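You operate a simulated robot arm through the tools that you are given. There is no shell and no other tool. Be economical: measure what you need, move in short steps, check, and stop when the job is done.

Carry out the task below with a simulated robot arm. There is one attempt and no reset: what you move stays moved.

JOB
Tidy up at the hobby table top. At the end: the silver door key stands on top of the cream four-dot balsa wedge; the silver oats tin is on the orange tea carton; the grey felt pad is on the top of the jar step; the clear gems jar from the hobby table top is on the top of the jar step; whatever was shut is shut again. Leave all else as you found it, and nothing knocked over.

Only the result counts: the job must be done as asked and must still hold three seconds after the hand-in. Knocking over, shifting, dropping, spilling or breaking anything else fails it.

ROBOT AND FRAMES
A 7-joint arm with a two-finger parallel gripper, fixed in place. Base frame: the origin is at the foot of the arm, x ahead of it, y to its left, z up; the work surface is at about z = 0. Lengths are in m, angles in rad, forces in N, time in s.
With the tool pointing down near the work surface it reaches from about 0.22 to 0.58 m from the base axis. Its first joint turns from -1.152 to 1.152 rad. Payload 2.5 kg.
The tool frame sits at the grasp point between the pads (the TCP): z along the fingers, y along the line on which they close. The tips reach 0.023 m beyond it. The gripper opens to 0.094 m. The fingers are 0.038 m wide and 0.01 m thick; the gripper's body (0.054 by 0.096 m) begins 0.039 m behind the TCP.
Orientation is that of the tool frame in the base frame, as a unit quaternion [x, y, z, w]. With the fingers straight down and closing along the base's y, the tool's x points along the base's -x, its y along +y and its z along -z.

CONTROLS
- The arm moves only by the tool play_rows. Its arguments are lists of equal length, an entry for each row: "offset": the shift along the tool's x, y, z in units of 500 mm (1.0 is 500 mm), a list of three; "rotation": the turn, a rotation vector about the tool's x, y, z in units of 90 degrees (1.0 is 90 degrees), a list of three. In form: {"offset": [[x, y, z], ...], "rotation": [[wx, wy, wz], ...]}. A call has 1 to 8 rows; each row is the pose to reach, as a shift and turn from the pose commanded when the call began, along the tool's axes at that moment. "claw" is the opening, from 0 (shut) to 1 (fully open), set as the call begins (left out, the last holds). A call with a number of a shift or a turn outside -1 to 1 is refused whole. Each row takes 0.2 s and may step no farther than 0.05 m and 0.15 rad from the row before; otherwise, or with a gripper value out of range, the whole call is refused. A pose out of reach is approached as far as the arm can. The call stops where the force on the tool passes 40 N (or 10 N more than at its start, if that is more) or the arm is blocked; 0.2 s more then pass. The fingers move at their own pace (about 0.108 m/s each) and stop on an object; they squeeze with about 26 N. The grip force told is the motor's: it shows also when the fingers shut on nothing. Time passes only in rows, and 0.2 s behind the last, so rows that repeat a pose let the fingers close. The reply holds the time, the measured pose of the TCP, the force on the tool along the base axes, the opening and the grip force, in the units named above and with some noise.
- Cameras (640 x 400 px; columns grow to the right, rows downward): "scene" is fixed at [0.1068, -0.3994, 0.5451]; the picture's right is [0.91, -0.42, 0.00], its down [-0.24, -0.52, -0.82] and it looks along [0.34, 0.75, -0.57] (base axes); focal length 257 px, centre (320, 200). "wrist" rides on the gripper at [-0.039, 0, -0.044] in the tool frame; the picture's right is [0.00, -1.00, 0.00], its down [0.97, 0.00, -0.24] and it looks along [0.24, 0.00, 0.97] (tool axes); focal length 218 px, centre (320, 200).
- grab_frame(camera): a new picture of that camera. No time passes.
- measure_at(camera, pixels): for up to 12 pixels [column, row] of the newest picture of that camera ("zoom" is the newest enlarged one), the place [x, y, z] in the base frame of the surface seen there, good to about 0.002 m. No time passes.
- enlarge(camera, box): a new picture of the part [left, top, right, bottom] of that camera's present view, enlarged. No time passes.
- close_job(): hands the job in; it is judged then, once.

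Go step by step. Measure first, check grasps and placings, and put right what went wrong. The budget is 80 turns and 46 pictures, counting those below and the enlarged ones. Unless the task says otherwise, let go and move clear before handing in, and close with one line.

The tools are called after "Call:" as a command line: name --argument value ..., lists and objects as JSON in quotes. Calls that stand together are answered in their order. play_rows: Moves the arm, as the interface text tells. Its arguments: {"type":"object","properties":{"offset":{"type":"array","items":{"type":"array","items":{"type":"number"}}},"rotation":{"type":"array","items":{"type":"array","items":{"type":"number"}}},"claw":{"type":"number"}},"required":["offset","rotation"]} The other tools are called the same way: grab_frame (camera) takes a picture; measure_at (camera, pixels) gives the place of the surface under pixels of a picture; enlarge (camera, box) takes an enlarged picture of a part of a camera's view; close_job () hands the job in.

At the start:

```text
time: 0.0
tcp_pos: [0.3663, 0.1206, 0.3973]
ee_rot: [0.0, 1.0, 0.0, 0.0]
force: [-0.4, 0.0, 0.2]
opening: 0.0938
grip_force: 0.0
```

scene: 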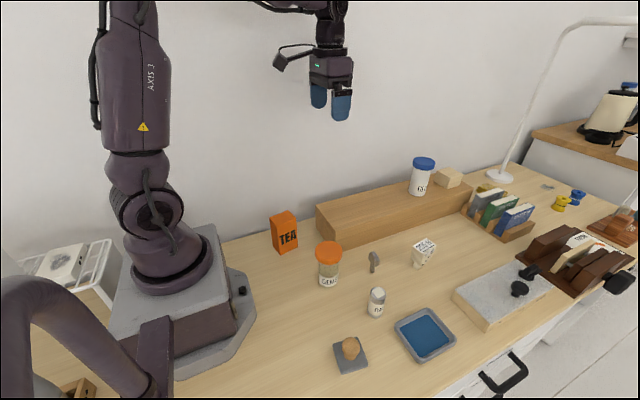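
wrist: 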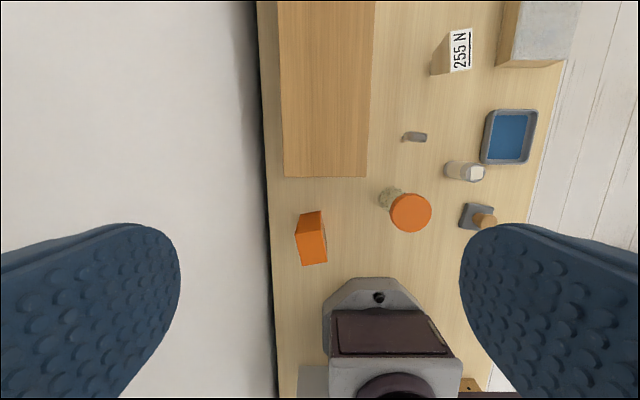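

The first pictures show the tea carton (284,232), gems jar (328,265), small silver tin (376,302), the key-like thing (374,260), a wedge (424,252), and the step with a jar on it. I'll look closer.

Call:
enlarge --camera "scene" --box '[250, 200, 450, 380]'

Call:
enlarge --camera "scene" --box '[400, 140, 640, 340]'

```text
2.22 times, centred on (350, 290) of scene
```

zoom: 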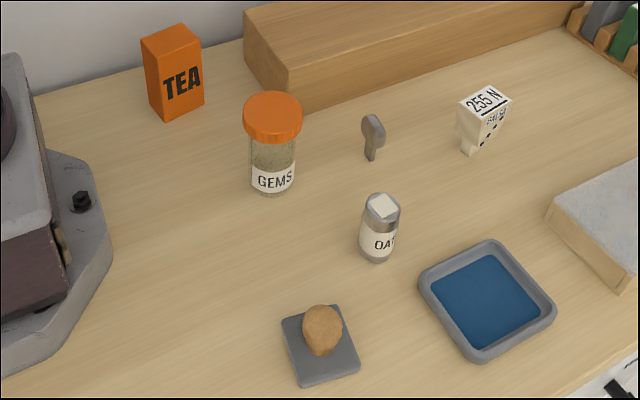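

```text
2.00 times, centred on (520, 240) of scene
```

zoom: 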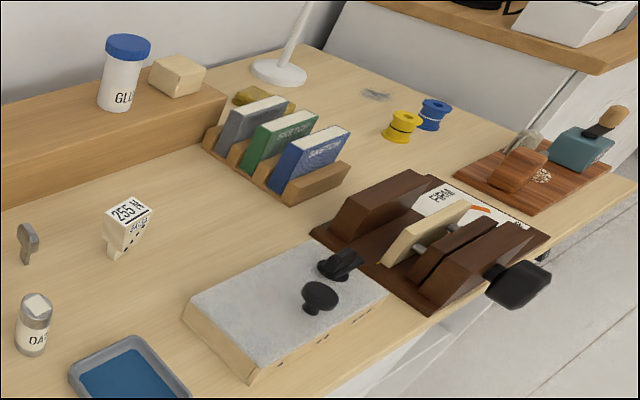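

I need finer looks at the key, the wedge, the pad and the step top.

Call:
enlarge --camera "scene" --box '[355, 230, 445, 290]'

Call:
enlarge --camera "scene" --box '[320, 320, 400, 380]'

Call:
enlarge --camera "wrist" --box '[380, 20, 540, 240]'

Call:
measure_at --camera "scene" --pixels '[[284, 217], [328, 248], [376, 293], [374, 254], [374, 270], [424, 244], [416, 262], [350, 345], [362, 365], [335, 350], [365, 205], [423, 163]]'

```text
6.67 times, centred on (400, 260) of scene
```

zoom: 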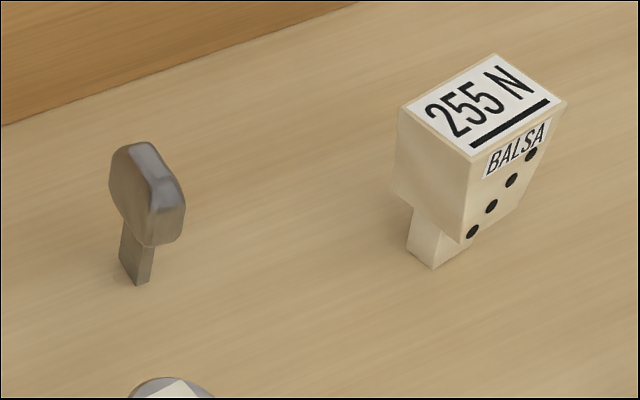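

```text
6.67 times, centred on (360, 350) of scene
```

zoom: 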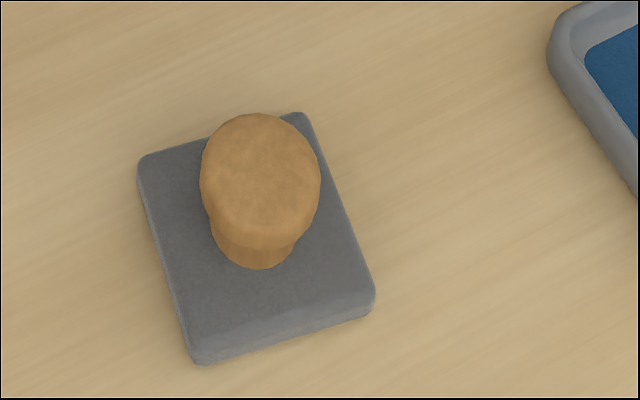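

```text
1.82 times, centred on (460, 130) of wrist
```

zoom: 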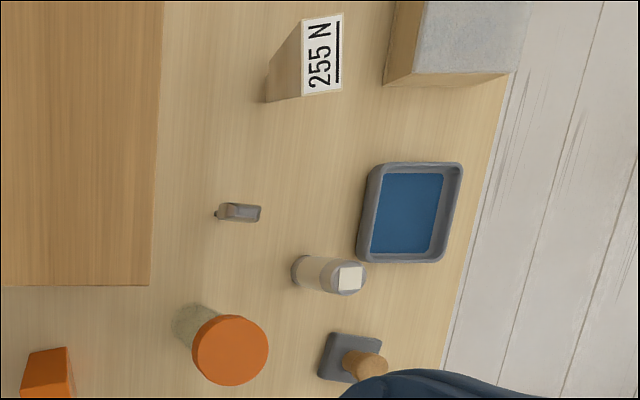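

```text
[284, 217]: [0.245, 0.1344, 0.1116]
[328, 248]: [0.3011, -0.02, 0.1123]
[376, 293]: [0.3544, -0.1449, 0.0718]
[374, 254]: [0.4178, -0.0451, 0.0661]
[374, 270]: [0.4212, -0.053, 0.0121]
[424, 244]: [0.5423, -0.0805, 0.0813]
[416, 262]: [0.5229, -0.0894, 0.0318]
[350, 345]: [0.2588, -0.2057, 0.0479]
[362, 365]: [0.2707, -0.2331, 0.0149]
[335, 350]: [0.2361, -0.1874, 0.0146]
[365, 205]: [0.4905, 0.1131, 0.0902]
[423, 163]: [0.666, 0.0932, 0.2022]
```

The key stands on its blade at about (0.42,-0.05); the wedge has a flat labelled top; the pad seems to carry a cork knob. I'll measure the details on zooms.

Call:
enlarge --camera "scene" --box '[355, 230, 445, 290]'

Call:
measure_at --camera "zoom" --pixels '[[128, 150], [152, 148], [175, 190], [150, 200], [125, 205], [165, 235], [137, 282], [405, 106], [498, 58], [562, 101], [472, 153], [430, 265]]'

Call:
measure_at --camera "wrist" --pixels '[[287, 172], [364, 172], [290, 10], [370, 10], [300, 214], [320, 212], [326, 262], [303, 264], [402, 137], [426, 138], [410, 212], [474, 172]]'

```text
6.67 times, centred on (400, 260) of scene
```

zoom: 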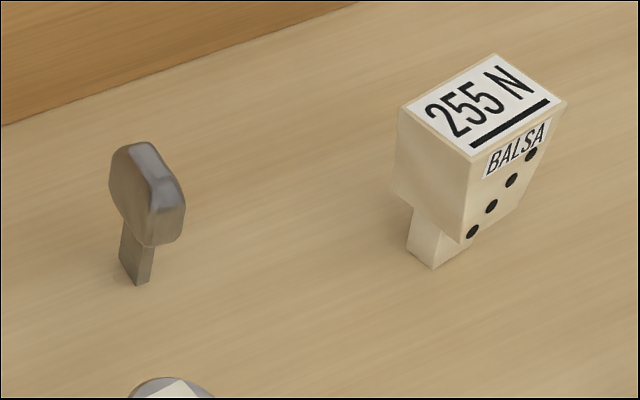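

```text
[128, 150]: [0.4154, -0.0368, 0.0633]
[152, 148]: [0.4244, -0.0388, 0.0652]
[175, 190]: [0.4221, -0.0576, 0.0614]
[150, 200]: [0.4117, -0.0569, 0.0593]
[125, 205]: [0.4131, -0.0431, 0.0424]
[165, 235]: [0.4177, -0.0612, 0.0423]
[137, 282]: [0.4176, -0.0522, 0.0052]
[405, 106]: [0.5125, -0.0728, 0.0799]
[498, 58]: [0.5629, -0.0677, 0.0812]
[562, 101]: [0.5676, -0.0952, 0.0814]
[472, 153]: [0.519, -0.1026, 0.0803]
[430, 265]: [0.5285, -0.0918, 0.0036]
```

```text
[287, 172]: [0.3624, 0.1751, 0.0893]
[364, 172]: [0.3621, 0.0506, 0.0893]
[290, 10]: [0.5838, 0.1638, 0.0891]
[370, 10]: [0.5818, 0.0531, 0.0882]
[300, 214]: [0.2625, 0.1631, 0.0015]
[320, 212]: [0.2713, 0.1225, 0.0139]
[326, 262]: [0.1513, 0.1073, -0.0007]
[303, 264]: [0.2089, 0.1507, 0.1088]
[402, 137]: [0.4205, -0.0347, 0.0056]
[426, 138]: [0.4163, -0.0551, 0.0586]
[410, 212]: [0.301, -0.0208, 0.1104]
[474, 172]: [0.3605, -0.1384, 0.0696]
```

Step top is at z≈0.089 (x from 0.36, y 0.05–0.175), and the jar is at (0.301,-0.020) with its lid top at 0.112. I move above the jar and take a wrist look.

Call:
play_rows --offset '[[0.026, -0.0565, 0.059], [0.052, -0.113, 0.118], [0.078, -0.169, 0.177], [0.104, -0.226, 0.236], [0.1306, -0.2822, 0.2946], [0.1306, -0.2822, 0.2946]]' --rotation '[[0, 0, 0], [0, 0, 0], [0, 0, 0], [0, 0, 0], [0, 0, 0], [0, 0, 0]]' --claw 1

Call:
grab_frame --camera "wrist"

```text
time: 1.4
tcp_pos: [0.3022, -0.0199, 0.2472]
ee_rot: [-0.001, 1.0, 0.0, 0.0]
force: [-0.1, 0.3, 0.0]
opening: 0.0939
grip_force: 0.0
```

```text
37 pictures are left
```

wrist: 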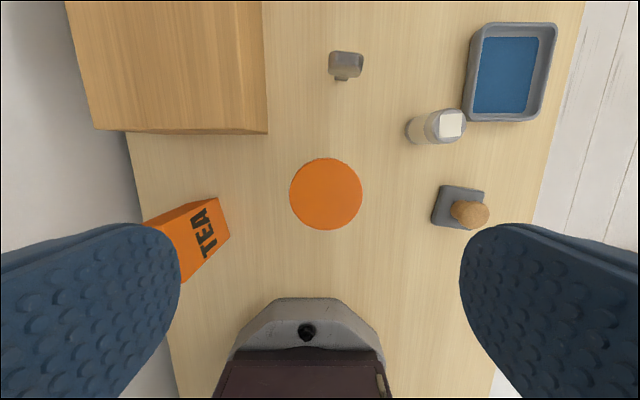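

Lid seen centred at (326,194). I'll measure its rim, the carton top, tin and pad.

Call:
measure_at --camera "wrist" --pixels '[[292, 194], [360, 194], [326, 161], [326, 227], [150, 220], [208, 200], [180, 270], [440, 114], [464, 124], [450, 124], [470, 212], [447, 190]]'

Call:
enlarge --camera "wrist" --box '[400, 90, 500, 250]'

Call:
enlarge --camera "scene" --box '[255, 195, 315, 265]'

Call:
measure_at --camera "zoom" --pixels '[[170, 120], [240, 95], [300, 90], [390, 130], [300, 160], [200, 160], [250, 130], [320, 120], [250, 350]]'

```text
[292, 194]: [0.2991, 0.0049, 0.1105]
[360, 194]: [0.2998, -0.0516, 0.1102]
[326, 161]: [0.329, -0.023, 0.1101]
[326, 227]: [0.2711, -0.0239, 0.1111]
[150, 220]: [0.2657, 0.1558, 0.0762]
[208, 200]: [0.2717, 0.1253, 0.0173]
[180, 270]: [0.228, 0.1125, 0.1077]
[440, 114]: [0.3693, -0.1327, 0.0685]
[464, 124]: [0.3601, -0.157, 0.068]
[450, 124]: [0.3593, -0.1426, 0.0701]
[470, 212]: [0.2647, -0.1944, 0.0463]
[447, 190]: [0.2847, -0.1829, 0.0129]
```

```text
2.50 times, centred on (450, 170) of wrist
```

zoom: 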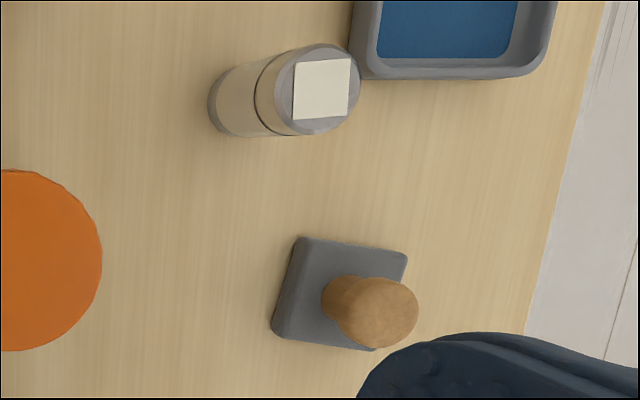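

```text
5.71 times, centred on (285, 230) of scene
```

zoom: 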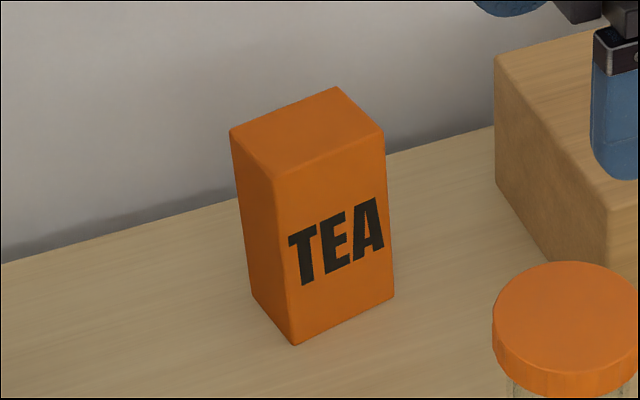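

```text
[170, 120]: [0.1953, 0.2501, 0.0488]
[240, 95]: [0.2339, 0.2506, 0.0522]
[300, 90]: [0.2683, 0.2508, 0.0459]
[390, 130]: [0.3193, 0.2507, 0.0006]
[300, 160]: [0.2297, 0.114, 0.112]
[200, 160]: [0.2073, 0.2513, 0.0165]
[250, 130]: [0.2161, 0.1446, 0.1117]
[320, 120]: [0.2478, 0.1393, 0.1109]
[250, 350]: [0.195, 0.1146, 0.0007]
```

Lid centre (0.300,-0.023), diameter 0.057; carton top centre about (0.239,0.132), about 0.056×0.042. I descend on the jar lid and close.

Call:
play_rows --offset '[[0.003, -0.006, 0.08], [0.003, -0.006, 0.16], [0.003, -0.006, 0.24], [0.003, -0.006, 0.314], [0.003, -0.006, 0.314]]' --rotation '[[0, 0, 0], [0, 0, 0], [0, 0, 0], [0, 0, 0], [0, 0, 0]]'

Call:
play_rows --offset '[[0, 0, 0], [0, 0, 0], [0, 0, 0]]' --rotation '[[0, 0, 0], [0, 0, 0], [0, 0, 0]]' --claw 0

```text
time: 2.6
tcp_pos: [0.3007, -0.025, 0.0891]
ee_rot: [-0.001, 1.0, 0.0, 0.0]
force: [0.3, -0.6, -0.4]
opening: 0.0941
grip_force: 0.1
```

```text
time: 3.4
tcp_pos: [0.2998, -0.0236, 0.0912]
ee_rot: [0.0, 1.0, 0.0, -0.001]
force: [-0.1, -0.9, 0.1]
opening: 0.0603
grip_force: 25.9
```

The grip closed on the lid at 0.060 opening. I lift and check.

Call:
play_rows --offset '[[0, 0, -0.03], [0, 0, -0.1], [0, 0, -0.2], [0, 0, -0.3], [0, 0, -0.3]]' --rotation '[[0, 0, 0], [0, 0, 0], [0, 0, 0], [0, 0, 0], [0, 0, 0]]'

Call:
grab_frame --camera "scene"

```text
time: 4.6
tcp_pos: [0.2983, -0.0237, 0.2404]
ee_rot: [0.0, 1.0, 0.0, 0.0]
force: [-0.4, -0.4, 0.2]
opening: 0.0
grip_force: 25.6
```

```text
34 pictures are left
```

scene: 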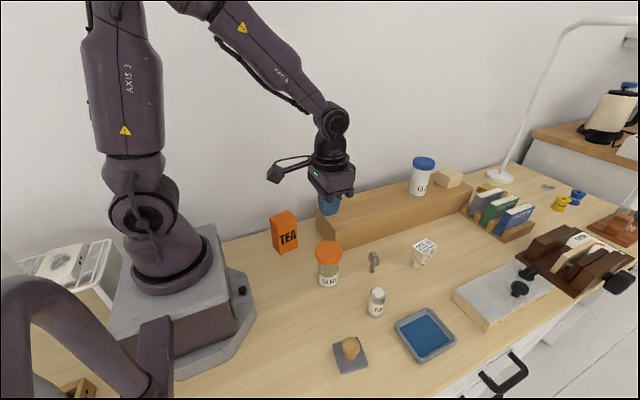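

The jar still stands at (328,265): the grip slipped off the lid upward. I look at it closely before trying again.

Call:
enlarge --camera "scene" --box '[300, 235, 360, 295]'

Call:
measure_at --camera "zoom" --pixels '[[320, 60], [320, 120], [320, 160], [320, 180], [320, 220], [320, 280], [320, 330], [230, 60], [410, 60], [240, 220], [400, 220], [320, 100]]'

```text
6.67 times, centred on (330, 265) of scene
```

zoom: 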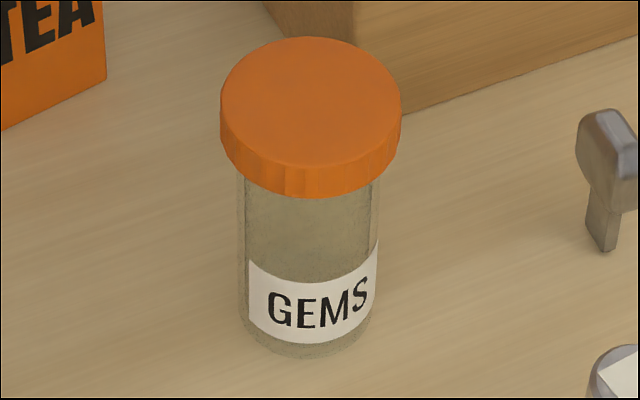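

```text
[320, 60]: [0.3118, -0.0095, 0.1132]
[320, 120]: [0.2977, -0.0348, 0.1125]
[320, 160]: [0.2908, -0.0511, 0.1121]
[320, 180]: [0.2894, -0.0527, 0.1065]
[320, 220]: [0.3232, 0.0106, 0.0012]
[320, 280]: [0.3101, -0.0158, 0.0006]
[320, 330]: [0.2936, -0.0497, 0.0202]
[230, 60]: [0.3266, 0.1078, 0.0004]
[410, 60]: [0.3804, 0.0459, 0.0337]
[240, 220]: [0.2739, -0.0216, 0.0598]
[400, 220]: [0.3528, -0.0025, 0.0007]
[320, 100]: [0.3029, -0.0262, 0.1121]
```

The lid is only about z 0.098–0.112, so the pads sat mostly below it. I retry with TCP at 0.104 and a slow lift.

Call:
play_rows --offset '[[0, 0, 0], [0, 0, 0.0], [-0.002, 0, 0.08], [-0.003, 0, 0.16], [-0.004, -0.001, 0.22], [-0.004, -0.001, 0.272], [-0.004, -0.001, 0.272]]' --rotation '[[0, 0, 0], [0, 0, 0], [0, 0, 0], [0, 0, 0], [0, 0, 0], [0, 0, 0], [0, 0, 0]]' --claw 1

Call:
play_rows --offset '[[0, 0, 0], [0, 0, 0], [0, 0, 0], [0, 0, 0], [0, 0, -0.004], [0, 0, -0.01], [0, 0, -0.02], [0, 0, -0.03]]' --rotation '[[0, 0, 0], [0, 0, 0], [0, 0, 0], [0, 0, 0], [0, 0, 0], [0, 0, 0], [0, 0, 0], [0, 0, 0]]' --claw 0

```text
time: 6.2
tcp_pos: [0.3006, -0.0236, 0.1052]
ee_rot: [0.0, 1.0, 0.0, 0.0]
force: [0.9, 0.8, 1.0]
opening: 0.094
grip_force: 0.1
```

```text
time: 8.0
tcp_pos: [0.3009, -0.0242, 0.1214]
ee_rot: [0.0, 1.0, 0.0, 0.0]
force: [-0.2, -0.3, -1.0]
opening: 0.0605
grip_force: 26.0
```

Call:
enlarge --camera "scene" --box '[290, 225, 370, 295]'

```text
5.71 times, centred on (330, 260) of scene
```

zoom: 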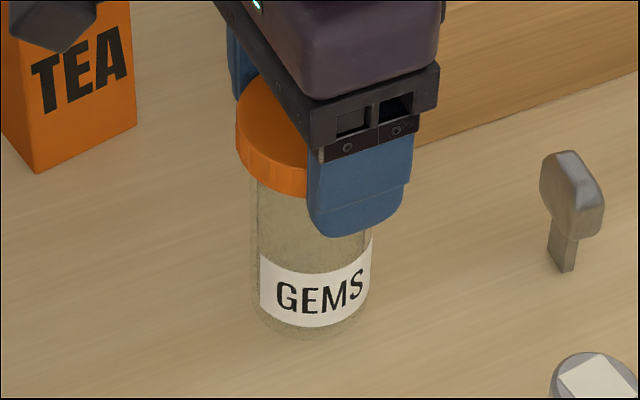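

The jar bottom rose from row 288 to 284, so it is lifting. I continue slowly.

Call:
play_rows --offset '[[0, 0, -0.02], [0, 0, -0.04], [0, 0, -0.06], [0, 0, -0.09], [0, 0, -0.13], [0, 0, -0.17], [0, 0, -0.2], [0, 0, -0.2]]' --rotation '[[0, 0, 0], [0, 0, 0], [0, 0, 0], [0, 0, 0], [0, 0, 0], [0, 0, 0], [0, 0, 0], [0, 0, 0]]'

Call:
enlarge --camera "scene" --box '[250, 150, 430, 300]'

```text
time: 9.8
tcp_pos: [0.3025, -0.0236, 0.2221]
ee_rot: [0.0, 1.0, -0.001, 0.0]
force: [-0.1, 1.3, -1.6]
opening: 0.0606
grip_force: 25.9
```

```text
2.67 times, centred on (340, 225) of scene
```

zoom: 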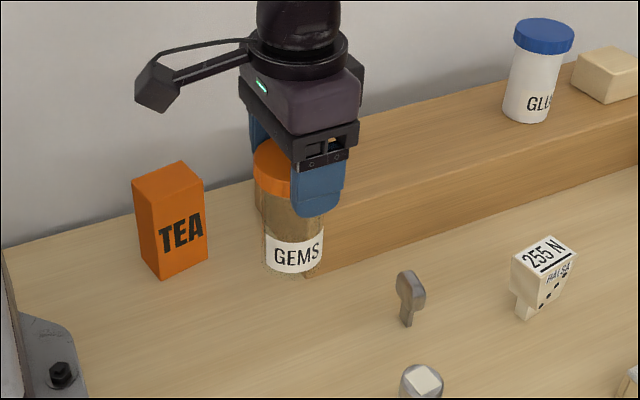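

The jar hangs well in the grip. I carry it above the step at (0.42,0.11).

Call:
play_rows --offset '[[0, 0, -0.04], [-0.02, 0.025, -0.06], [-0.065, 0.075, -0.06], [-0.115, 0.13, -0.06], [-0.165, 0.187, -0.06], [-0.21, 0.24, -0.06], [-0.235, 0.267, -0.06], [-0.235, 0.267, -0.06]]' --rotation '[[0, 0, 0], [0, 0, 0], [0, 0, 0], [0, 0, 0], [0, 0, 0], [0, 0, 0], [0, 0, 0], [0, 0, 0]]'

Call:
enlarge --camera "scene" --box '[290, 130, 450, 270]'

```text
time: 11.6
tcp_pos: [0.4192, 0.1092, 0.2515]
ee_rot: [0.001, 1.0, 0.0, 0.0]
force: [-0.1, 0.1, -1.9]
opening: 0.0604
grip_force: 25.9
```

```text
2.86 times, centred on (370, 200) of scene
```

zoom: 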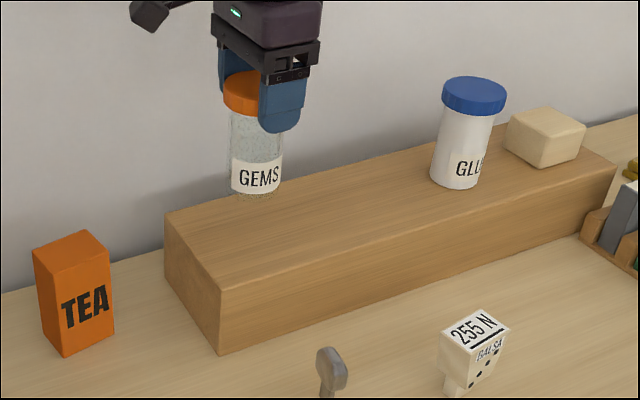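

Hanging clear over the step. I lower until about contact (TCP ≈0.195).

Call:
play_rows --offset '[[0, 0, 0.04], [0, 0, 0.07], [0, 0, 0.09], [0, 0, 0.1], [0, 0, 0.107], [0, 0, 0.112], [0, 0, 0.112]]' --rotation '[[0, 0, 0], [0, 0, 0], [0, 0, 0], [0, 0, 0], [0, 0, 0], [0, 0, 0], [0, 0, 0]]'

Call:
enlarge --camera "scene" --box '[340, 170, 420, 240]'

```text
time: 13.2
tcp_pos: [0.418, 0.1102, 0.1965]
ee_rot: [0.001, 1.0, 0.0, 0.0]
force: [-4.2, -1.6, 8.8]
opening: 0.0606
grip_force: 25.9
```

```text
5.71 times, centred on (380, 205) of scene
```

zoom: 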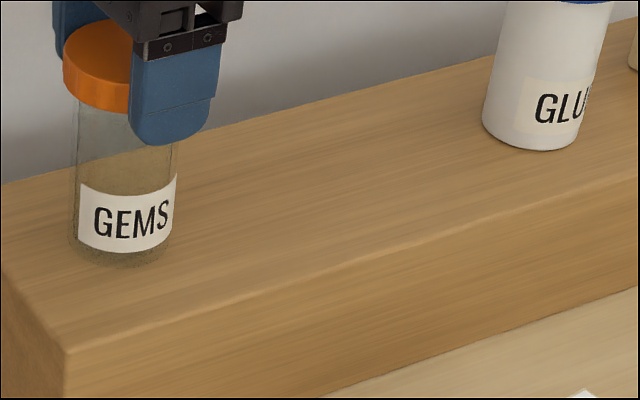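

The upward force of 8.8 N and the picture show the jar standing on the step. I open and rise.

Call:
play_rows --offset '[[0, 0, 0], [0, 0, 0], [0, 0, 0], [0, 0, -0.04], [0, 0, -0.12], [0, 0, -0.2], [0, 0, -0.2]]' --rotation '[[0, 0, 0], [0, 0, 0], [0, 0, 0], [0, 0, 0], [0, 0, 0], [0, 0, 0], [0, 0, 0]]' --claw 1

Call:
grab_frame --camera "scene"

```text
time: 14.8
tcp_pos: [0.4177, 0.1111, 0.2963]
ee_rot: [-0.001, 1.0, 0.0, 0.0]
force: [-0.3, -0.8, 0.5]
opening: 0.0941
grip_force: 0.0
```

```text
28 pictures are left
```

scene: 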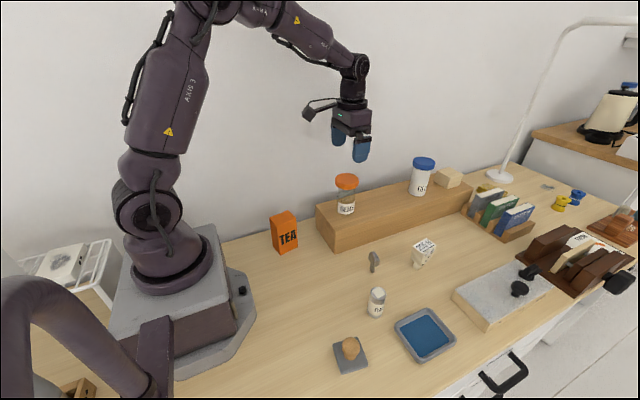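

The jar is on the step. Next the tin; I measure the tray's nearest edges and tin for finger clearance.

Call:
measure_at --camera "scene" --pixels '[[396, 324], [434, 310], [415, 360], [400, 322], [376, 292], [369, 305], [384, 305], [376, 312], [374, 254], [424, 244]]'

```text
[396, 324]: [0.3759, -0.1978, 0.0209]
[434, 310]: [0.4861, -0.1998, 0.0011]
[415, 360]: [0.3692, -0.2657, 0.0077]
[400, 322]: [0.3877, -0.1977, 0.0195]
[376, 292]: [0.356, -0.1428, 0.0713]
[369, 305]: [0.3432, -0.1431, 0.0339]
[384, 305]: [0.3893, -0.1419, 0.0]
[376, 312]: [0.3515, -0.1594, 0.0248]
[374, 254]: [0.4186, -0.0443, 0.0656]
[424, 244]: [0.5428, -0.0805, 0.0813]
```

Tin centre (0.358,-0.143), tray edge at y≈-0.19 with height 0.021. I move over the tin with a narrower opening.

Call:
play_rows --offset '[[0.017, -0.0726, 0.0], [0.034, -0.145, 0.03], [0.051, -0.218, 0.06], [0.068, -0.29, 0.09], [0.085, -0.363, 0.12], [0.102, -0.435, 0.16], [0.119, -0.508, 0.193], [0.119, -0.508, 0.193]]' --rotation '[[0, 0, 0], [0, 0, 0], [0, 0, 0], [0, 0, 0], [0, 0, 0], [0, 0, 0], [0, 0, 0], [0, 0, 0]]' --claw 0.7

Call:
grab_frame --camera "wrist"

```text
time: 16.6
tcp_pos: [0.3605, -0.1424, 0.1984]
ee_rot: [-0.002, 1.0, 0.0, 0.0]
force: [0.0, 0.0, 0.2]
opening: 0.0659
grip_force: 0.0
```

```text
27 pictures are left
```

wrist: 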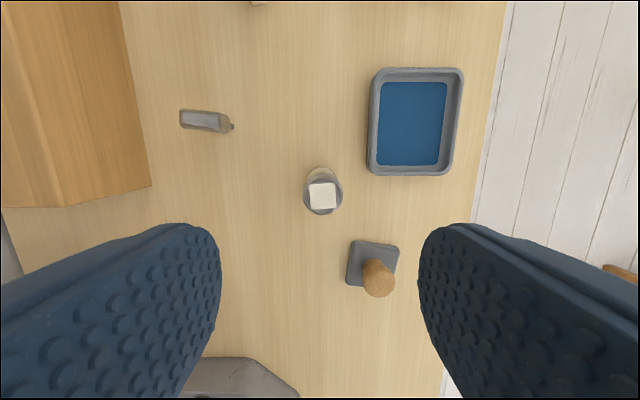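

Tin top seen at (322,195); measuring it plus key top and pad corners.

Call:
measure_at --camera "wrist" --pixels '[[305, 195], [340, 195], [322, 180], [322, 213], [356, 241], [398, 250], [347, 283], [378, 278], [181, 110], [181, 126], [218, 131], [218, 113]]'

```text
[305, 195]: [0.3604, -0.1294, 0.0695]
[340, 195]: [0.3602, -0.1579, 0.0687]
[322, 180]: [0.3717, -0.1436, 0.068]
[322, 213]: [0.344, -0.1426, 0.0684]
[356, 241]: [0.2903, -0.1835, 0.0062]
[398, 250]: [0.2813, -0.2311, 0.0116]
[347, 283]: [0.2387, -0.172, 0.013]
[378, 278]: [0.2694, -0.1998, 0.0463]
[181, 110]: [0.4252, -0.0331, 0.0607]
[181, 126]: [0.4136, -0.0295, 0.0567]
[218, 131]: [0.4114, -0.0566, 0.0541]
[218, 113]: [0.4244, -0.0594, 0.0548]
```

Tin centre (0.358,-0.1435), diameter about 0.03. I descend, close and lift slowly.

Call:
play_rows --offset '[[0.005, -0.002, 0.08], [0.005, -0.002, 0.16], [0.005, -0.002, 0.24], [0.005, -0.002, 0.297], [0.005, -0.002, 0.297]]' --rotation '[[0, 0, 0], [0, 0, 0], [0, 0, 0], [0, 0, 0], [0, 0, 0]]'

Call:
play_rows --offset '[[0, 0, 0], [0, 0, 0], [0, 0, 0], [0, 0, 0], [0, 0, -0.01], [0, 0, -0.03], [0, 0, -0.06], [0, 0, -0.1]]' --rotation '[[0, 0, 0], [0, 0, 0], [0, 0, 0], [0, 0, 0], [0, 0, 0], [0, 0, 0], [0, 0, 0], [0, 0, 0]]' --claw 0

Call:
enlarge --camera "scene" --box '[320, 230, 440, 330]'

```text
time: 17.8
tcp_pos: [0.3578, -0.1463, 0.051]
ee_rot: [0.0, 1.0, 0.0, -0.001]
force: [0.0, 0.0, 0.0]
opening: 0.0656
grip_force: 0.0
```

```text
time: 19.6
tcp_pos: [0.3556, -0.1462, 0.101]
ee_rot: [-0.002, 1.0, -0.001, 0.0]
force: [0.3, 0.0, -0.3]
opening: 0.0332
grip_force: 25.8
```

```text
4.00 times, centred on (380, 280) of scene
```

zoom: 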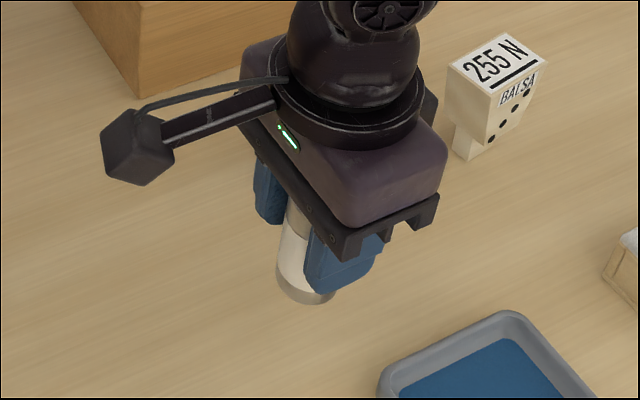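

The tin is lifted in the grip. I raise it to z 0.25 and carry it toward the carton.

Call:
play_rows --offset '[[0, 0, -0.08], [0, 0, -0.17], [0, 0, -0.25], [0.02, 0.05, -0.298], [0.05, 0.12, -0.298], [0.085, 0.2, -0.298], [0.12, 0.285, -0.298], [0.12, 0.285, -0.298]]' --rotation '[[0, 0, 0], [0, 0, 0], [0, 0, 0], [0, 0, 0], [0, 0, 0], [0, 0, 0], [0, 0, 0], [0, 0, 0]]'

Call:
play_rows --offset '[[0.025, 0.05, 0], [0.05, 0.115, 0], [0.075, 0.18, 0], [0.1, 0.235, 0], [0.116, 0.27, 0], [0.116, 0.27, 0]]' --rotation '[[0, 0, 0], [0, 0, 0], [0, 0, 0], [0, 0, 0], [0, 0, 0], [0, 0, 0]]'

Call:
enlarge --camera "scene" --box '[220, 140, 350, 260]'

```text
time: 21.4
tcp_pos: [0.2968, -0.0011, 0.2523]
ee_rot: [0.0, 1.0, 0.0, 0.0]
force: [0.0, 0.9, -0.5]
opening: 0.0329
grip_force: 25.7
```

```text
time: 22.8
tcp_pos: [0.2371, 0.1327, 0.2505]
ee_rot: [0.0, 1.0, 0.0, 0.0]
force: [0.1, -0.5, -0.2]
opening: 0.0331
grip_force: 26.7
```

```text
3.33 times, centred on (285, 200) of scene
```

zoom: 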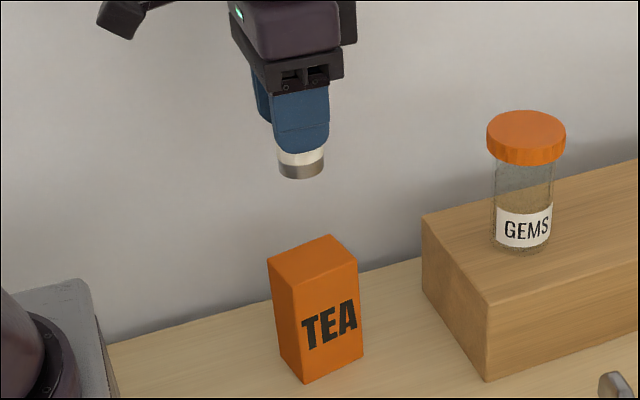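

The tin hangs over the carton. I lower in ever smaller steps to near contact at TCP ≈0.163.

Call:
play_rows --offset '[[0, 0, 0.06], [0, 0, 0.11], [0, 0, 0.145], [0, 0, 0.16], [0, 0, 0.168], [0, 0, 0.173], [0, 0, 0.173]]' --rotation '[[0, 0, 0], [0, 0, 0], [0, 0, 0], [0, 0, 0], [0, 0, 0], [0, 0, 0], [0, 0, 0]]'

Call:
enlarge --camera "scene" --box '[250, 180, 320, 260]'

```text
time: 24.4
tcp_pos: [0.2383, 0.1311, 0.1619]
ee_rot: [0.0, 1.0, 0.0, -0.001]
force: [0.3, -0.7, -0.7]
opening: 0.0332
grip_force: 26.5
```

```text
5.00 times, centred on (285, 220) of scene
```

zoom: 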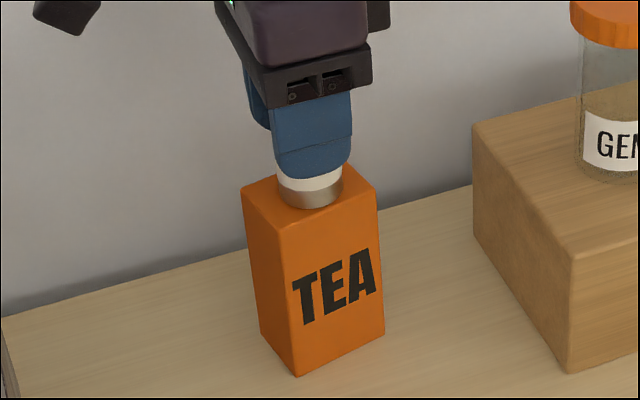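

No contact yet; the tin sits about 5 mm too far to the front of the carton top (bottom edge row 208 vs edge 217). I shift +y 5 mm and lower to contact.

Call:
play_rows --offset '[[0, 0, -0.008], [-0.002, 0.01, -0.008], [-0.002, 0.01, -0.004], [-0.002, 0.01, 0.002], [-0.002, 0.01, 0.004], [-0.002, 0.01, 0.004]]' --rotation '[[0, 0, 0], [0, 0, 0], [0, 0, 0], [0, 0, 0], [0, 0, 0], [0, 0, 0]]'

Call:
enlarge --camera "scene" --box '[250, 180, 320, 260]'

```text
time: 25.8
tcp_pos: [0.239, 0.1373, 0.1611]
ee_rot: [0.0, 1.0, -0.001, -0.001]
force: [-0.3, 0.0, 0.0]
opening: 0.033
grip_force: 25.8
```

```text
5.00 times, centred on (285, 220) of scene
```

zoom: 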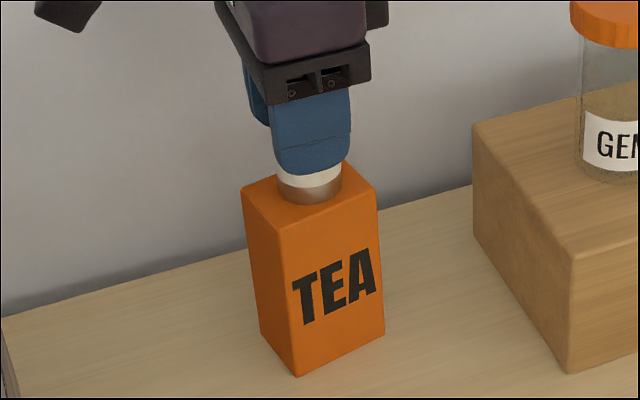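

Now centred; still no contact force, so I lower a few more millimetres' worth in fine steps.

Call:
play_rows --offset '[[0, 0, 0.001], [0, 0, 0.002], [0, 0, 0.003], [0, 0, 0.003]]' --rotation '[[0, 0, 0], [0, 0, 0], [0, 0, 0], [0, 0, 0]]'

```text
time: 26.8
tcp_pos: [0.2403, 0.1369, 0.1604]
ee_rot: [0.0, 1.0, 0.0, 0.001]
force: [-2.3, -1.5, 19.6]
opening: 0.0334
grip_force: 26.1
```

Contact at 19.6 N; I ease up half a millimetre, open and rise.

Call:
play_rows --offset '[[0, 0, -0.001], [0, 0, -0.001]]' --rotation '[[0, 0, 0], [0, 0, 0]]'

Call:
play_rows --offset '[[0, 0, 0], [0, 0, 0], [0, 0, 0], [0, 0, -0.03], [0, 0, -0.1], [0, 0, -0.18], [0, 0, -0.24], [0, 0, -0.24]]' --rotation '[[0, 0, 0], [0, 0, 0], [0, 0, 0], [0, 0, 0], [0, 0, 0], [0, 0, 0], [0, 0, 0], [0, 0, 0]]' --claw 0.8

Call:
enlarge --camera "scene" --box '[220, 140, 380, 260]'

```text
time: 27.4
tcp_pos: [0.239, 0.1375, 0.1603]
ee_rot: [0.0, 1.0, 0.0, 0.0]
force: [1.7, -0.6, 11.6]
opening: 0.0329
grip_force: 25.8
```

```text
time: 29.2
tcp_pos: [0.2379, 0.1389, 0.282]
ee_rot: [-0.001, 1.0, 0.0, 0.0]
force: [0.2, -0.8, -0.3]
opening: 0.0753
grip_force: 0.0
```

```text
3.33 times, centred on (300, 200) of scene
```

zoom: 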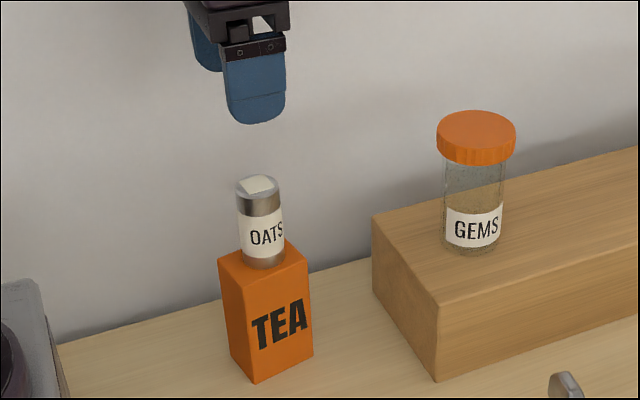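

The oats tin stands on the carton. Next I go above the pad's knob at (0.260,-0.202).

Call:
play_rows --offset '[[-0.005, -0.08, 0], [-0.01, -0.17, 0], [-0.015, -0.26, 0.02], [-0.02, -0.35, 0.05], [-0.025, -0.44, 0.08], [-0.03, -0.53, 0.11], [-0.035, -0.61, 0.15], [-0.04, -0.677, 0.2]]' --rotation '[[0, 0, 0], [0, 0, 0], [0, 0, 0], [0, 0, 0], [0, 0, 0], [0, 0, 0], [0, 0, 0], [0, 0, 0]]'

Call:
grab_frame --camera "wrist"

```text
time: 31.0
tcp_pos: [0.2586, -0.2028, 0.1803]
ee_rot: [-0.001, 1.0, 0.0, 0.0]
force: [0.0, -0.1, -0.4]
opening: 0.0753
grip_force: 0.1
```

```text
21 pictures are left
```

wrist: 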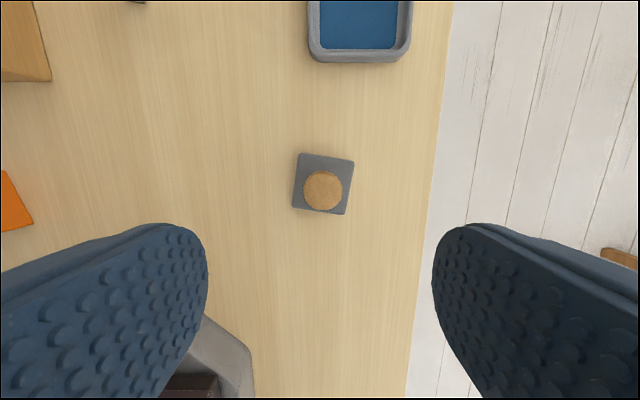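

Call:
measure_at --camera "wrist" --pixels '[[305, 190], [340, 190], [322, 173], [322, 208], [300, 155], [353, 162], [345, 213], [294, 206]]'

```text
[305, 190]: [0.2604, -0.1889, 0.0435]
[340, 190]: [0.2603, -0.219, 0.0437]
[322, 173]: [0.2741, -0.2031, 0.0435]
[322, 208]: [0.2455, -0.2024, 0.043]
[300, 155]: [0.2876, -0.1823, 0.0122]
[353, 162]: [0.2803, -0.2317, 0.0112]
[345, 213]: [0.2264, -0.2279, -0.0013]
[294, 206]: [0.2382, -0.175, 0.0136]
```

Knob centre (0.260,-0.2035), about 0.03 across, top at 0.044. I descend to TCP 0.040, close and lift slowly.

Call:
play_rows --offset '[[0, -0.002, 0.09], [0, -0.003, 0.18], [0, -0.003, 0.25], [0, -0.003, 0.281], [0, -0.003, 0.281]]' --rotation '[[0, 0, 0], [0, 0, 0], [0, 0, 0], [0, 0, 0], [0, 0, 0]]'

Call:
play_rows --offset '[[0, 0, 0], [0, 0, 0], [0, 0, 0], [0, 0, 0], [0, 0, -0.01], [0, 0, -0.03], [0, 0, -0.06], [0, 0, -0.1]]' --rotation '[[0, 0, 0], [0, 0, 0], [0, 0, 0], [0, 0, 0], [0, 0, 0], [0, 0, 0], [0, 0, 0], [0, 0, 0]]' --claw 0

Call:
enlarge --camera "scene" --box '[280, 260, 420, 390]'

```text
time: 32.2
tcp_pos: [0.2595, -0.202, 0.04]
ee_rot: [0.0, 1.0, -0.001, 0.0]
force: [-0.1, 0.0, 0.8]
opening: 0.0752
grip_force: 0.0
```

```text
time: 34.0
tcp_pos: [0.2605, -0.2012, 0.0902]
ee_rot: [0.001, 1.0, 0.0, 0.001]
force: [-0.4, -0.1, -1.5]
opening: 0.0322
grip_force: 25.7
```

```text
3.08 times, centred on (350, 325) of scene
```

zoom: 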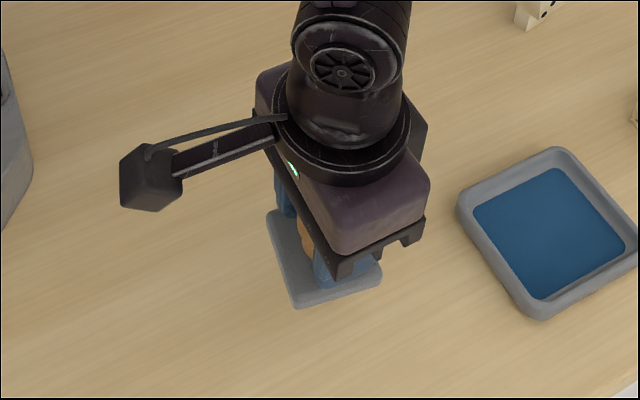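

The pad came up with its knob. Before carrying I measure the bracket box on the wrist (zoom 150,180) since it might come near the jar.

Call:
measure_at --camera "zoom" --pixels '[[150, 160], [150, 195], [130, 180], [170, 190], [220, 150], [260, 120], [340, 230], [400, 270]]'

```text
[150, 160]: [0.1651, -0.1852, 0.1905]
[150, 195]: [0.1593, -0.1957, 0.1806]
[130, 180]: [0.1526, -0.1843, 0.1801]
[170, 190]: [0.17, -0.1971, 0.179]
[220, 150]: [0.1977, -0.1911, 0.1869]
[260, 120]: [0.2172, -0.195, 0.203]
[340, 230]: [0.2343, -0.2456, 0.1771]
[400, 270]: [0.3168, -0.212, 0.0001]
```

The box lies about 0.1 m on the -x side, 0.09 above TCP, which would be close over the gems jar. So I lift, turn the tool about 68° so the box points to -y, and carry the pad toward (0.52,0.11).

Call:
play_rows --offset '[[0, 0, -0.08], [0, 0, -0.17], [0, 0, -0.26], [0, 0, -0.34], [-0.05, 0.061, -0.34], [-0.1, 0.122, -0.34], [-0.15, 0.184, -0.34], [-0.2, 0.245, -0.34]]' --rotation '[[0, 0, -0.095], [0, 0, -0.19], [0, 0, -0.285], [0, 0, -0.38], [0, 0, -0.475], [0, 0, -0.57], [0, 0, -0.665], [0, 0, -0.76]]'

Call:
grab_frame --camera "scene"

```text
time: 35.8
tcp_pos: [0.3594, -0.0796, 0.258]
ee_rot: [-0.563, 0.826, 0.0, 0.0]
force: [0.2, 0.3, -1.0]
opening: 0.0324
grip_force: 26.0
```

```text
19 pictures are left
```

scene: 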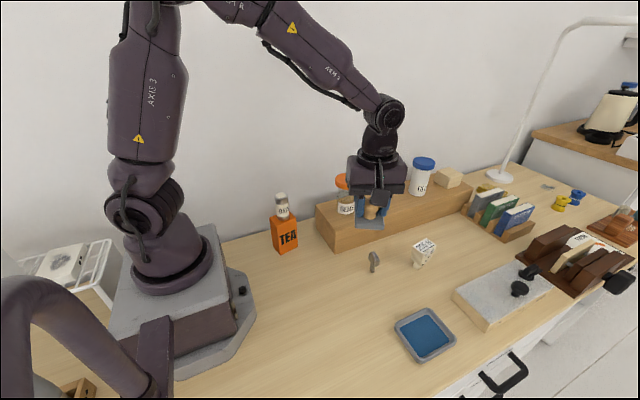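

The turn came out as planned (box now faces -y). I carry on to above (0.52,0.11).

Call:
play_rows --offset '[[-0.07, -0.023, 0], [-0.155, -0.052, 0], [-0.24, -0.08, 0], [-0.325, -0.108, 0], [-0.4, -0.133, 0], [-0.455, -0.151, 0], [-0.472, -0.157, 0], [-0.472, -0.157, 0]]' --rotation '[[0, 0, 0], [0, 0, 0], [0, 0, 0], [0, 0, 0], [0, 0, 0], [0, 0, 0], [0, 0, 0], [0, 0, 0]]'

Call:
enlarge --camera "scene" --box '[320, 110, 480, 250]'

```text
time: 37.6
tcp_pos: [0.52, 0.1106, 0.2597]
ee_rot: [-0.562, 0.827, 0.0, 0.001]
force: [0.5, 0.2, -0.9]
opening: 0.0322
grip_force: 26.1
```

```text
2.86 times, centred on (400, 180) of scene
```

zoom: 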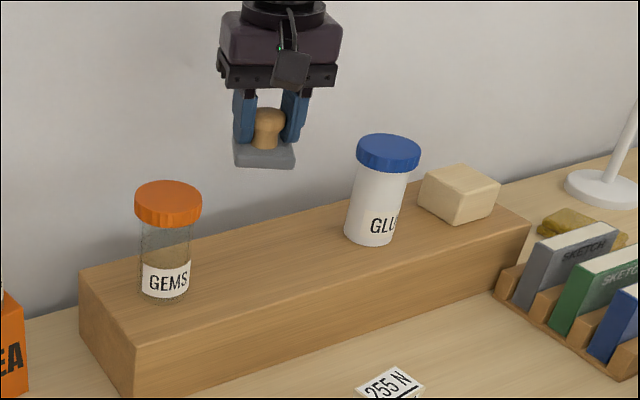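

The pad hangs level between the jars. I lower to about TCP 0.130.

Call:
play_rows --offset '[[0, 0, 0.08], [0, 0, 0.16], [0, 0, 0.22], [0, 0, 0.245], [0, 0, 0.254], [0, 0, 0.258], [0, 0, 0.26], [0, 0, 0.26]]' --rotation '[[0, 0, 0], [0, 0, 0], [0, 0, 0], [0, 0, 0], [0, 0, 0], [0, 0, 0], [0, 0, 0], [0, 0, 0]]'

```text
time: 39.4
tcp_pos: [0.5205, 0.1115, 0.1293]
ee_rot: [-0.562, 0.827, 0.0, 0.001]
force: [0.2, 1.0, 7.4]
opening: 0.0323
grip_force: 26.1
```

Force 7.4 N up: the pad rests on the step. I open and rise.

Call:
play_rows --offset '[[0, 0, 0], [0, 0, 0], [0, 0, 0], [0, 0, -0.03], [0, 0, -0.1], [0, 0, -0.18], [0, 0, -0.26], [0, 0, -0.26]]' --rotation '[[0, 0, 0], [0, 0, 0], [0, 0, 0], [0, 0, 0], [0, 0, 0], [0, 0, 0], [0, 0, 0], [0, 0, 0]]' --claw 0.6

Call:
enlarge --camera "scene" --box '[320, 130, 480, 270]'

```text
time: 41.2
tcp_pos: [0.5192, 0.1092, 0.2609]
ee_rot: [-0.563, 0.827, -0.001, 0.0]
force: [0.0, -0.7, -0.7]
opening: 0.0564
grip_force: 0.0
```

```text
2.86 times, centred on (400, 200) of scene
```

zoom: 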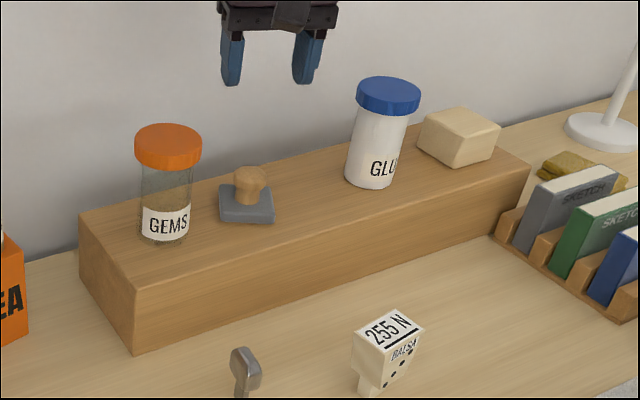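

Pad and jar are both on the step. Now the wedge's foot must be located so the key goes over its support; I zoom on it.

Call:
enlarge --camera "scene" --box '[405, 232, 445, 275]'

```text
9.30 times, centred on (425, 254) of scene
```

zoom: 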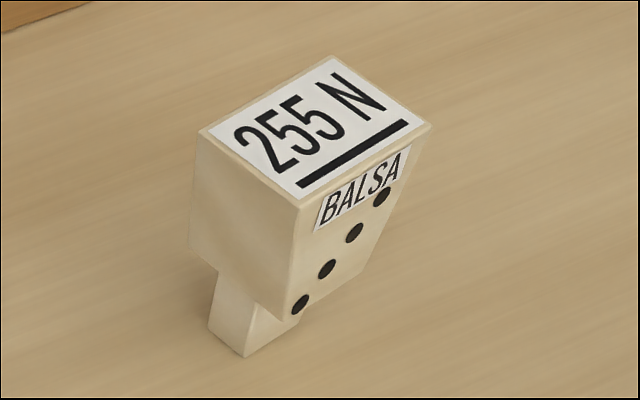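

Call:
measure_at --camera "zoom" --pixels '[[212, 322], [244, 353], [275, 330], [220, 275], [255, 310], [290, 315], [350, 278], [300, 205], [428, 125], [333, 58], [200, 133], [194, 245]]'

```text
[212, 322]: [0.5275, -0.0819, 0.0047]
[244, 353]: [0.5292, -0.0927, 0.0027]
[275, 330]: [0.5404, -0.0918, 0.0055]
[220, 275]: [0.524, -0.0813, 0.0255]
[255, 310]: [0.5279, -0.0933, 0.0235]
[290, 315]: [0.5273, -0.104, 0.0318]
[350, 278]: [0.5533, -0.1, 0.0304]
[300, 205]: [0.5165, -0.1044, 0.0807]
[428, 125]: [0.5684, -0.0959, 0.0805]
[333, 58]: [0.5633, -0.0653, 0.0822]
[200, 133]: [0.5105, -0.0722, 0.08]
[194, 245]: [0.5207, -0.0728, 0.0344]
```

The foot is about 0.024×0.011 centred near (0.540,-0.086), beneath the centre of the head, so the key must go there exactly. I now move above the key and align the closing line with its thickness.

Call:
play_rows --offset '[[0.073, 0.0146, 0.02], [0.146, 0.029, 0.04], [0.219, 0.044, 0.07], [0.292, 0.058, 0.1], [0.365, 0.073, 0.12], [0.365, 0.073, 0.12]]' --rotation '[[0, 0, -0.032], [0, 0, -0.064], [0, 0, -0.096], [0, 0, -0.128], [0, 0, -0.16], [0, 0, -0.16]]'

Call:
enlarge --camera "wrist" --box '[260, 130, 380, 270]'

```text
time: 42.6
tcp_pos: [0.4176, -0.0447, 0.2001]
ee_rot: [-0.662, 0.749, -0.001, 0.0]
force: [-0.2, -0.5, -0.3]
opening: 0.0564
grip_force: 0.1
```

```text
2.86 times, centred on (320, 200) of wrist
```

zoom: 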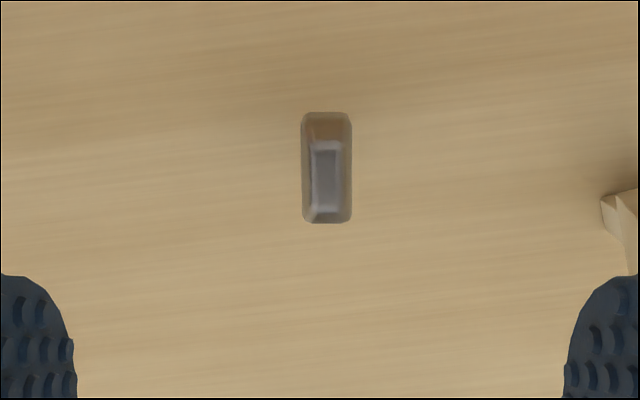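

The key is seen at (326,168) in the zoom, well aligned with the fingers. I measure it.

Call:
measure_at --camera "zoom" --pixels '[[304, 170], [349, 170], [326, 118], [326, 216], [326, 180], [306, 125], [346, 125], [306, 215], [347, 215], [326, 140]]'

```text
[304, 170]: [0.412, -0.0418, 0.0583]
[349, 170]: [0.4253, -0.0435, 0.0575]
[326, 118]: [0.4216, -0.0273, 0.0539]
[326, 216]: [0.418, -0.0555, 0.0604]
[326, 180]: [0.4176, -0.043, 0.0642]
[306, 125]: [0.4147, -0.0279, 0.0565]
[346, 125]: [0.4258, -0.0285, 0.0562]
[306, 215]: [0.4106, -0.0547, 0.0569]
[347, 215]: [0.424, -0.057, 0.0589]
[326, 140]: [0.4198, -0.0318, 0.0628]
```

Bow centre about (0.4185,-0.042). I check the shaft position with the scene camera, since the shaft foot decides the placing.

Call:
enlarge --camera "scene" --box '[358, 245, 392, 278]'

```text
12.12 times, centred on (375, 262) of scene
```

zoom: 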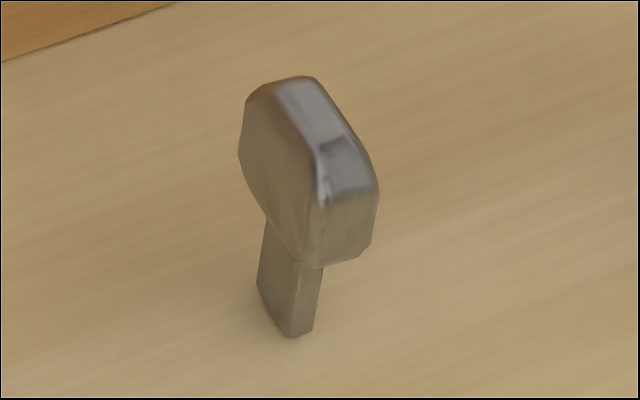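

Call:
measure_at --camera "zoom" --pixels '[[260, 288], [292, 330], [311, 328], [275, 300], [302, 305], [268, 235], [296, 275], [318, 275], [248, 120], [310, 190], [372, 200], [318, 255]]'

```text
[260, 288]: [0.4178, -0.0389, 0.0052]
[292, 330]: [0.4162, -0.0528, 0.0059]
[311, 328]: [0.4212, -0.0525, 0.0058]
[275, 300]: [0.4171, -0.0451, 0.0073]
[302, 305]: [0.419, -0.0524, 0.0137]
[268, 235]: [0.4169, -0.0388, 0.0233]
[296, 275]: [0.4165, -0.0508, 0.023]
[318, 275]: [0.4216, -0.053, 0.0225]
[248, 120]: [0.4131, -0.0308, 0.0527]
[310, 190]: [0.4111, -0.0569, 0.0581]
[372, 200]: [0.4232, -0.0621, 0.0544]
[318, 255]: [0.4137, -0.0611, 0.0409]
```

Shaft centre by the scene camera (0.419,-0.046), foot about 0.006×0.014; the shift needed to the wedge is (+0.121,-0.040). I descend to TCP 0.052 and close.

Call:
play_rows --offset '[[0, 0, 0.08], [0, 0, 0.16], [0, 0, 0.24], [0, 0, 0.28], [0, 0, 0.296], [0, 0, 0.296]]' --rotation '[[0, 0, 0], [0, 0, 0], [0, 0, 0], [0, 0, 0], [0, 0, 0], [0, 0, 0]]'

Call:
play_rows --offset '[[0, 0, 0], [0, 0, 0], [0, 0, 0], [0, 0, 0], [0, 0, 0]]' --rotation '[[0, 0, 0], [0, 0, 0], [0, 0, 0], [0, 0, 0], [0, 0, 0]]' --claw 0

```text
time: 44.0
tcp_pos: [0.4186, -0.0468, 0.0498]
ee_rot: [-0.661, 0.75, 0.0, 0.0]
force: [-0.6, -0.3, -0.8]
opening: 0.0564
grip_force: 0.2
```

```text
time: 45.2
tcp_pos: [0.418, -0.0462, 0.0515]
ee_rot: [-0.662, 0.75, 0.0, 0.0]
force: [1.0, 0.1, -0.3]
opening: 0.0152
grip_force: 26.4
```

Closed on the bow at 0.015. I lift slowly and look.

Call:
play_rows --offset '[[0, 0, -0.01], [0, 0, -0.03], [0, 0, -0.07], [0, 0, -0.12], [0, 0, -0.18], [0, 0, -0.24], [0, 0, -0.24]]' --rotation '[[0, 0, 0], [0, 0, 0], [0, 0, 0], [0, 0, 0], [0, 0, 0], [0, 0, 0], [0, 0, 0]]'

Call:
enlarge --camera "scene" --box '[340, 180, 440, 270]'

```text
time: 46.8
tcp_pos: [0.4188, -0.0452, 0.1702]
ee_rot: [-0.661, 0.75, -0.001, 0.0]
force: [0.1, -0.6, -0.5]
opening: 0.0153
grip_force: 25.8
```

```text
4.44 times, centred on (390, 225) of scene
```

zoom: 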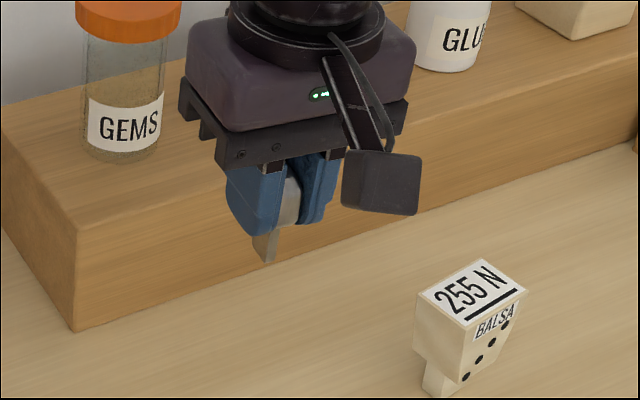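

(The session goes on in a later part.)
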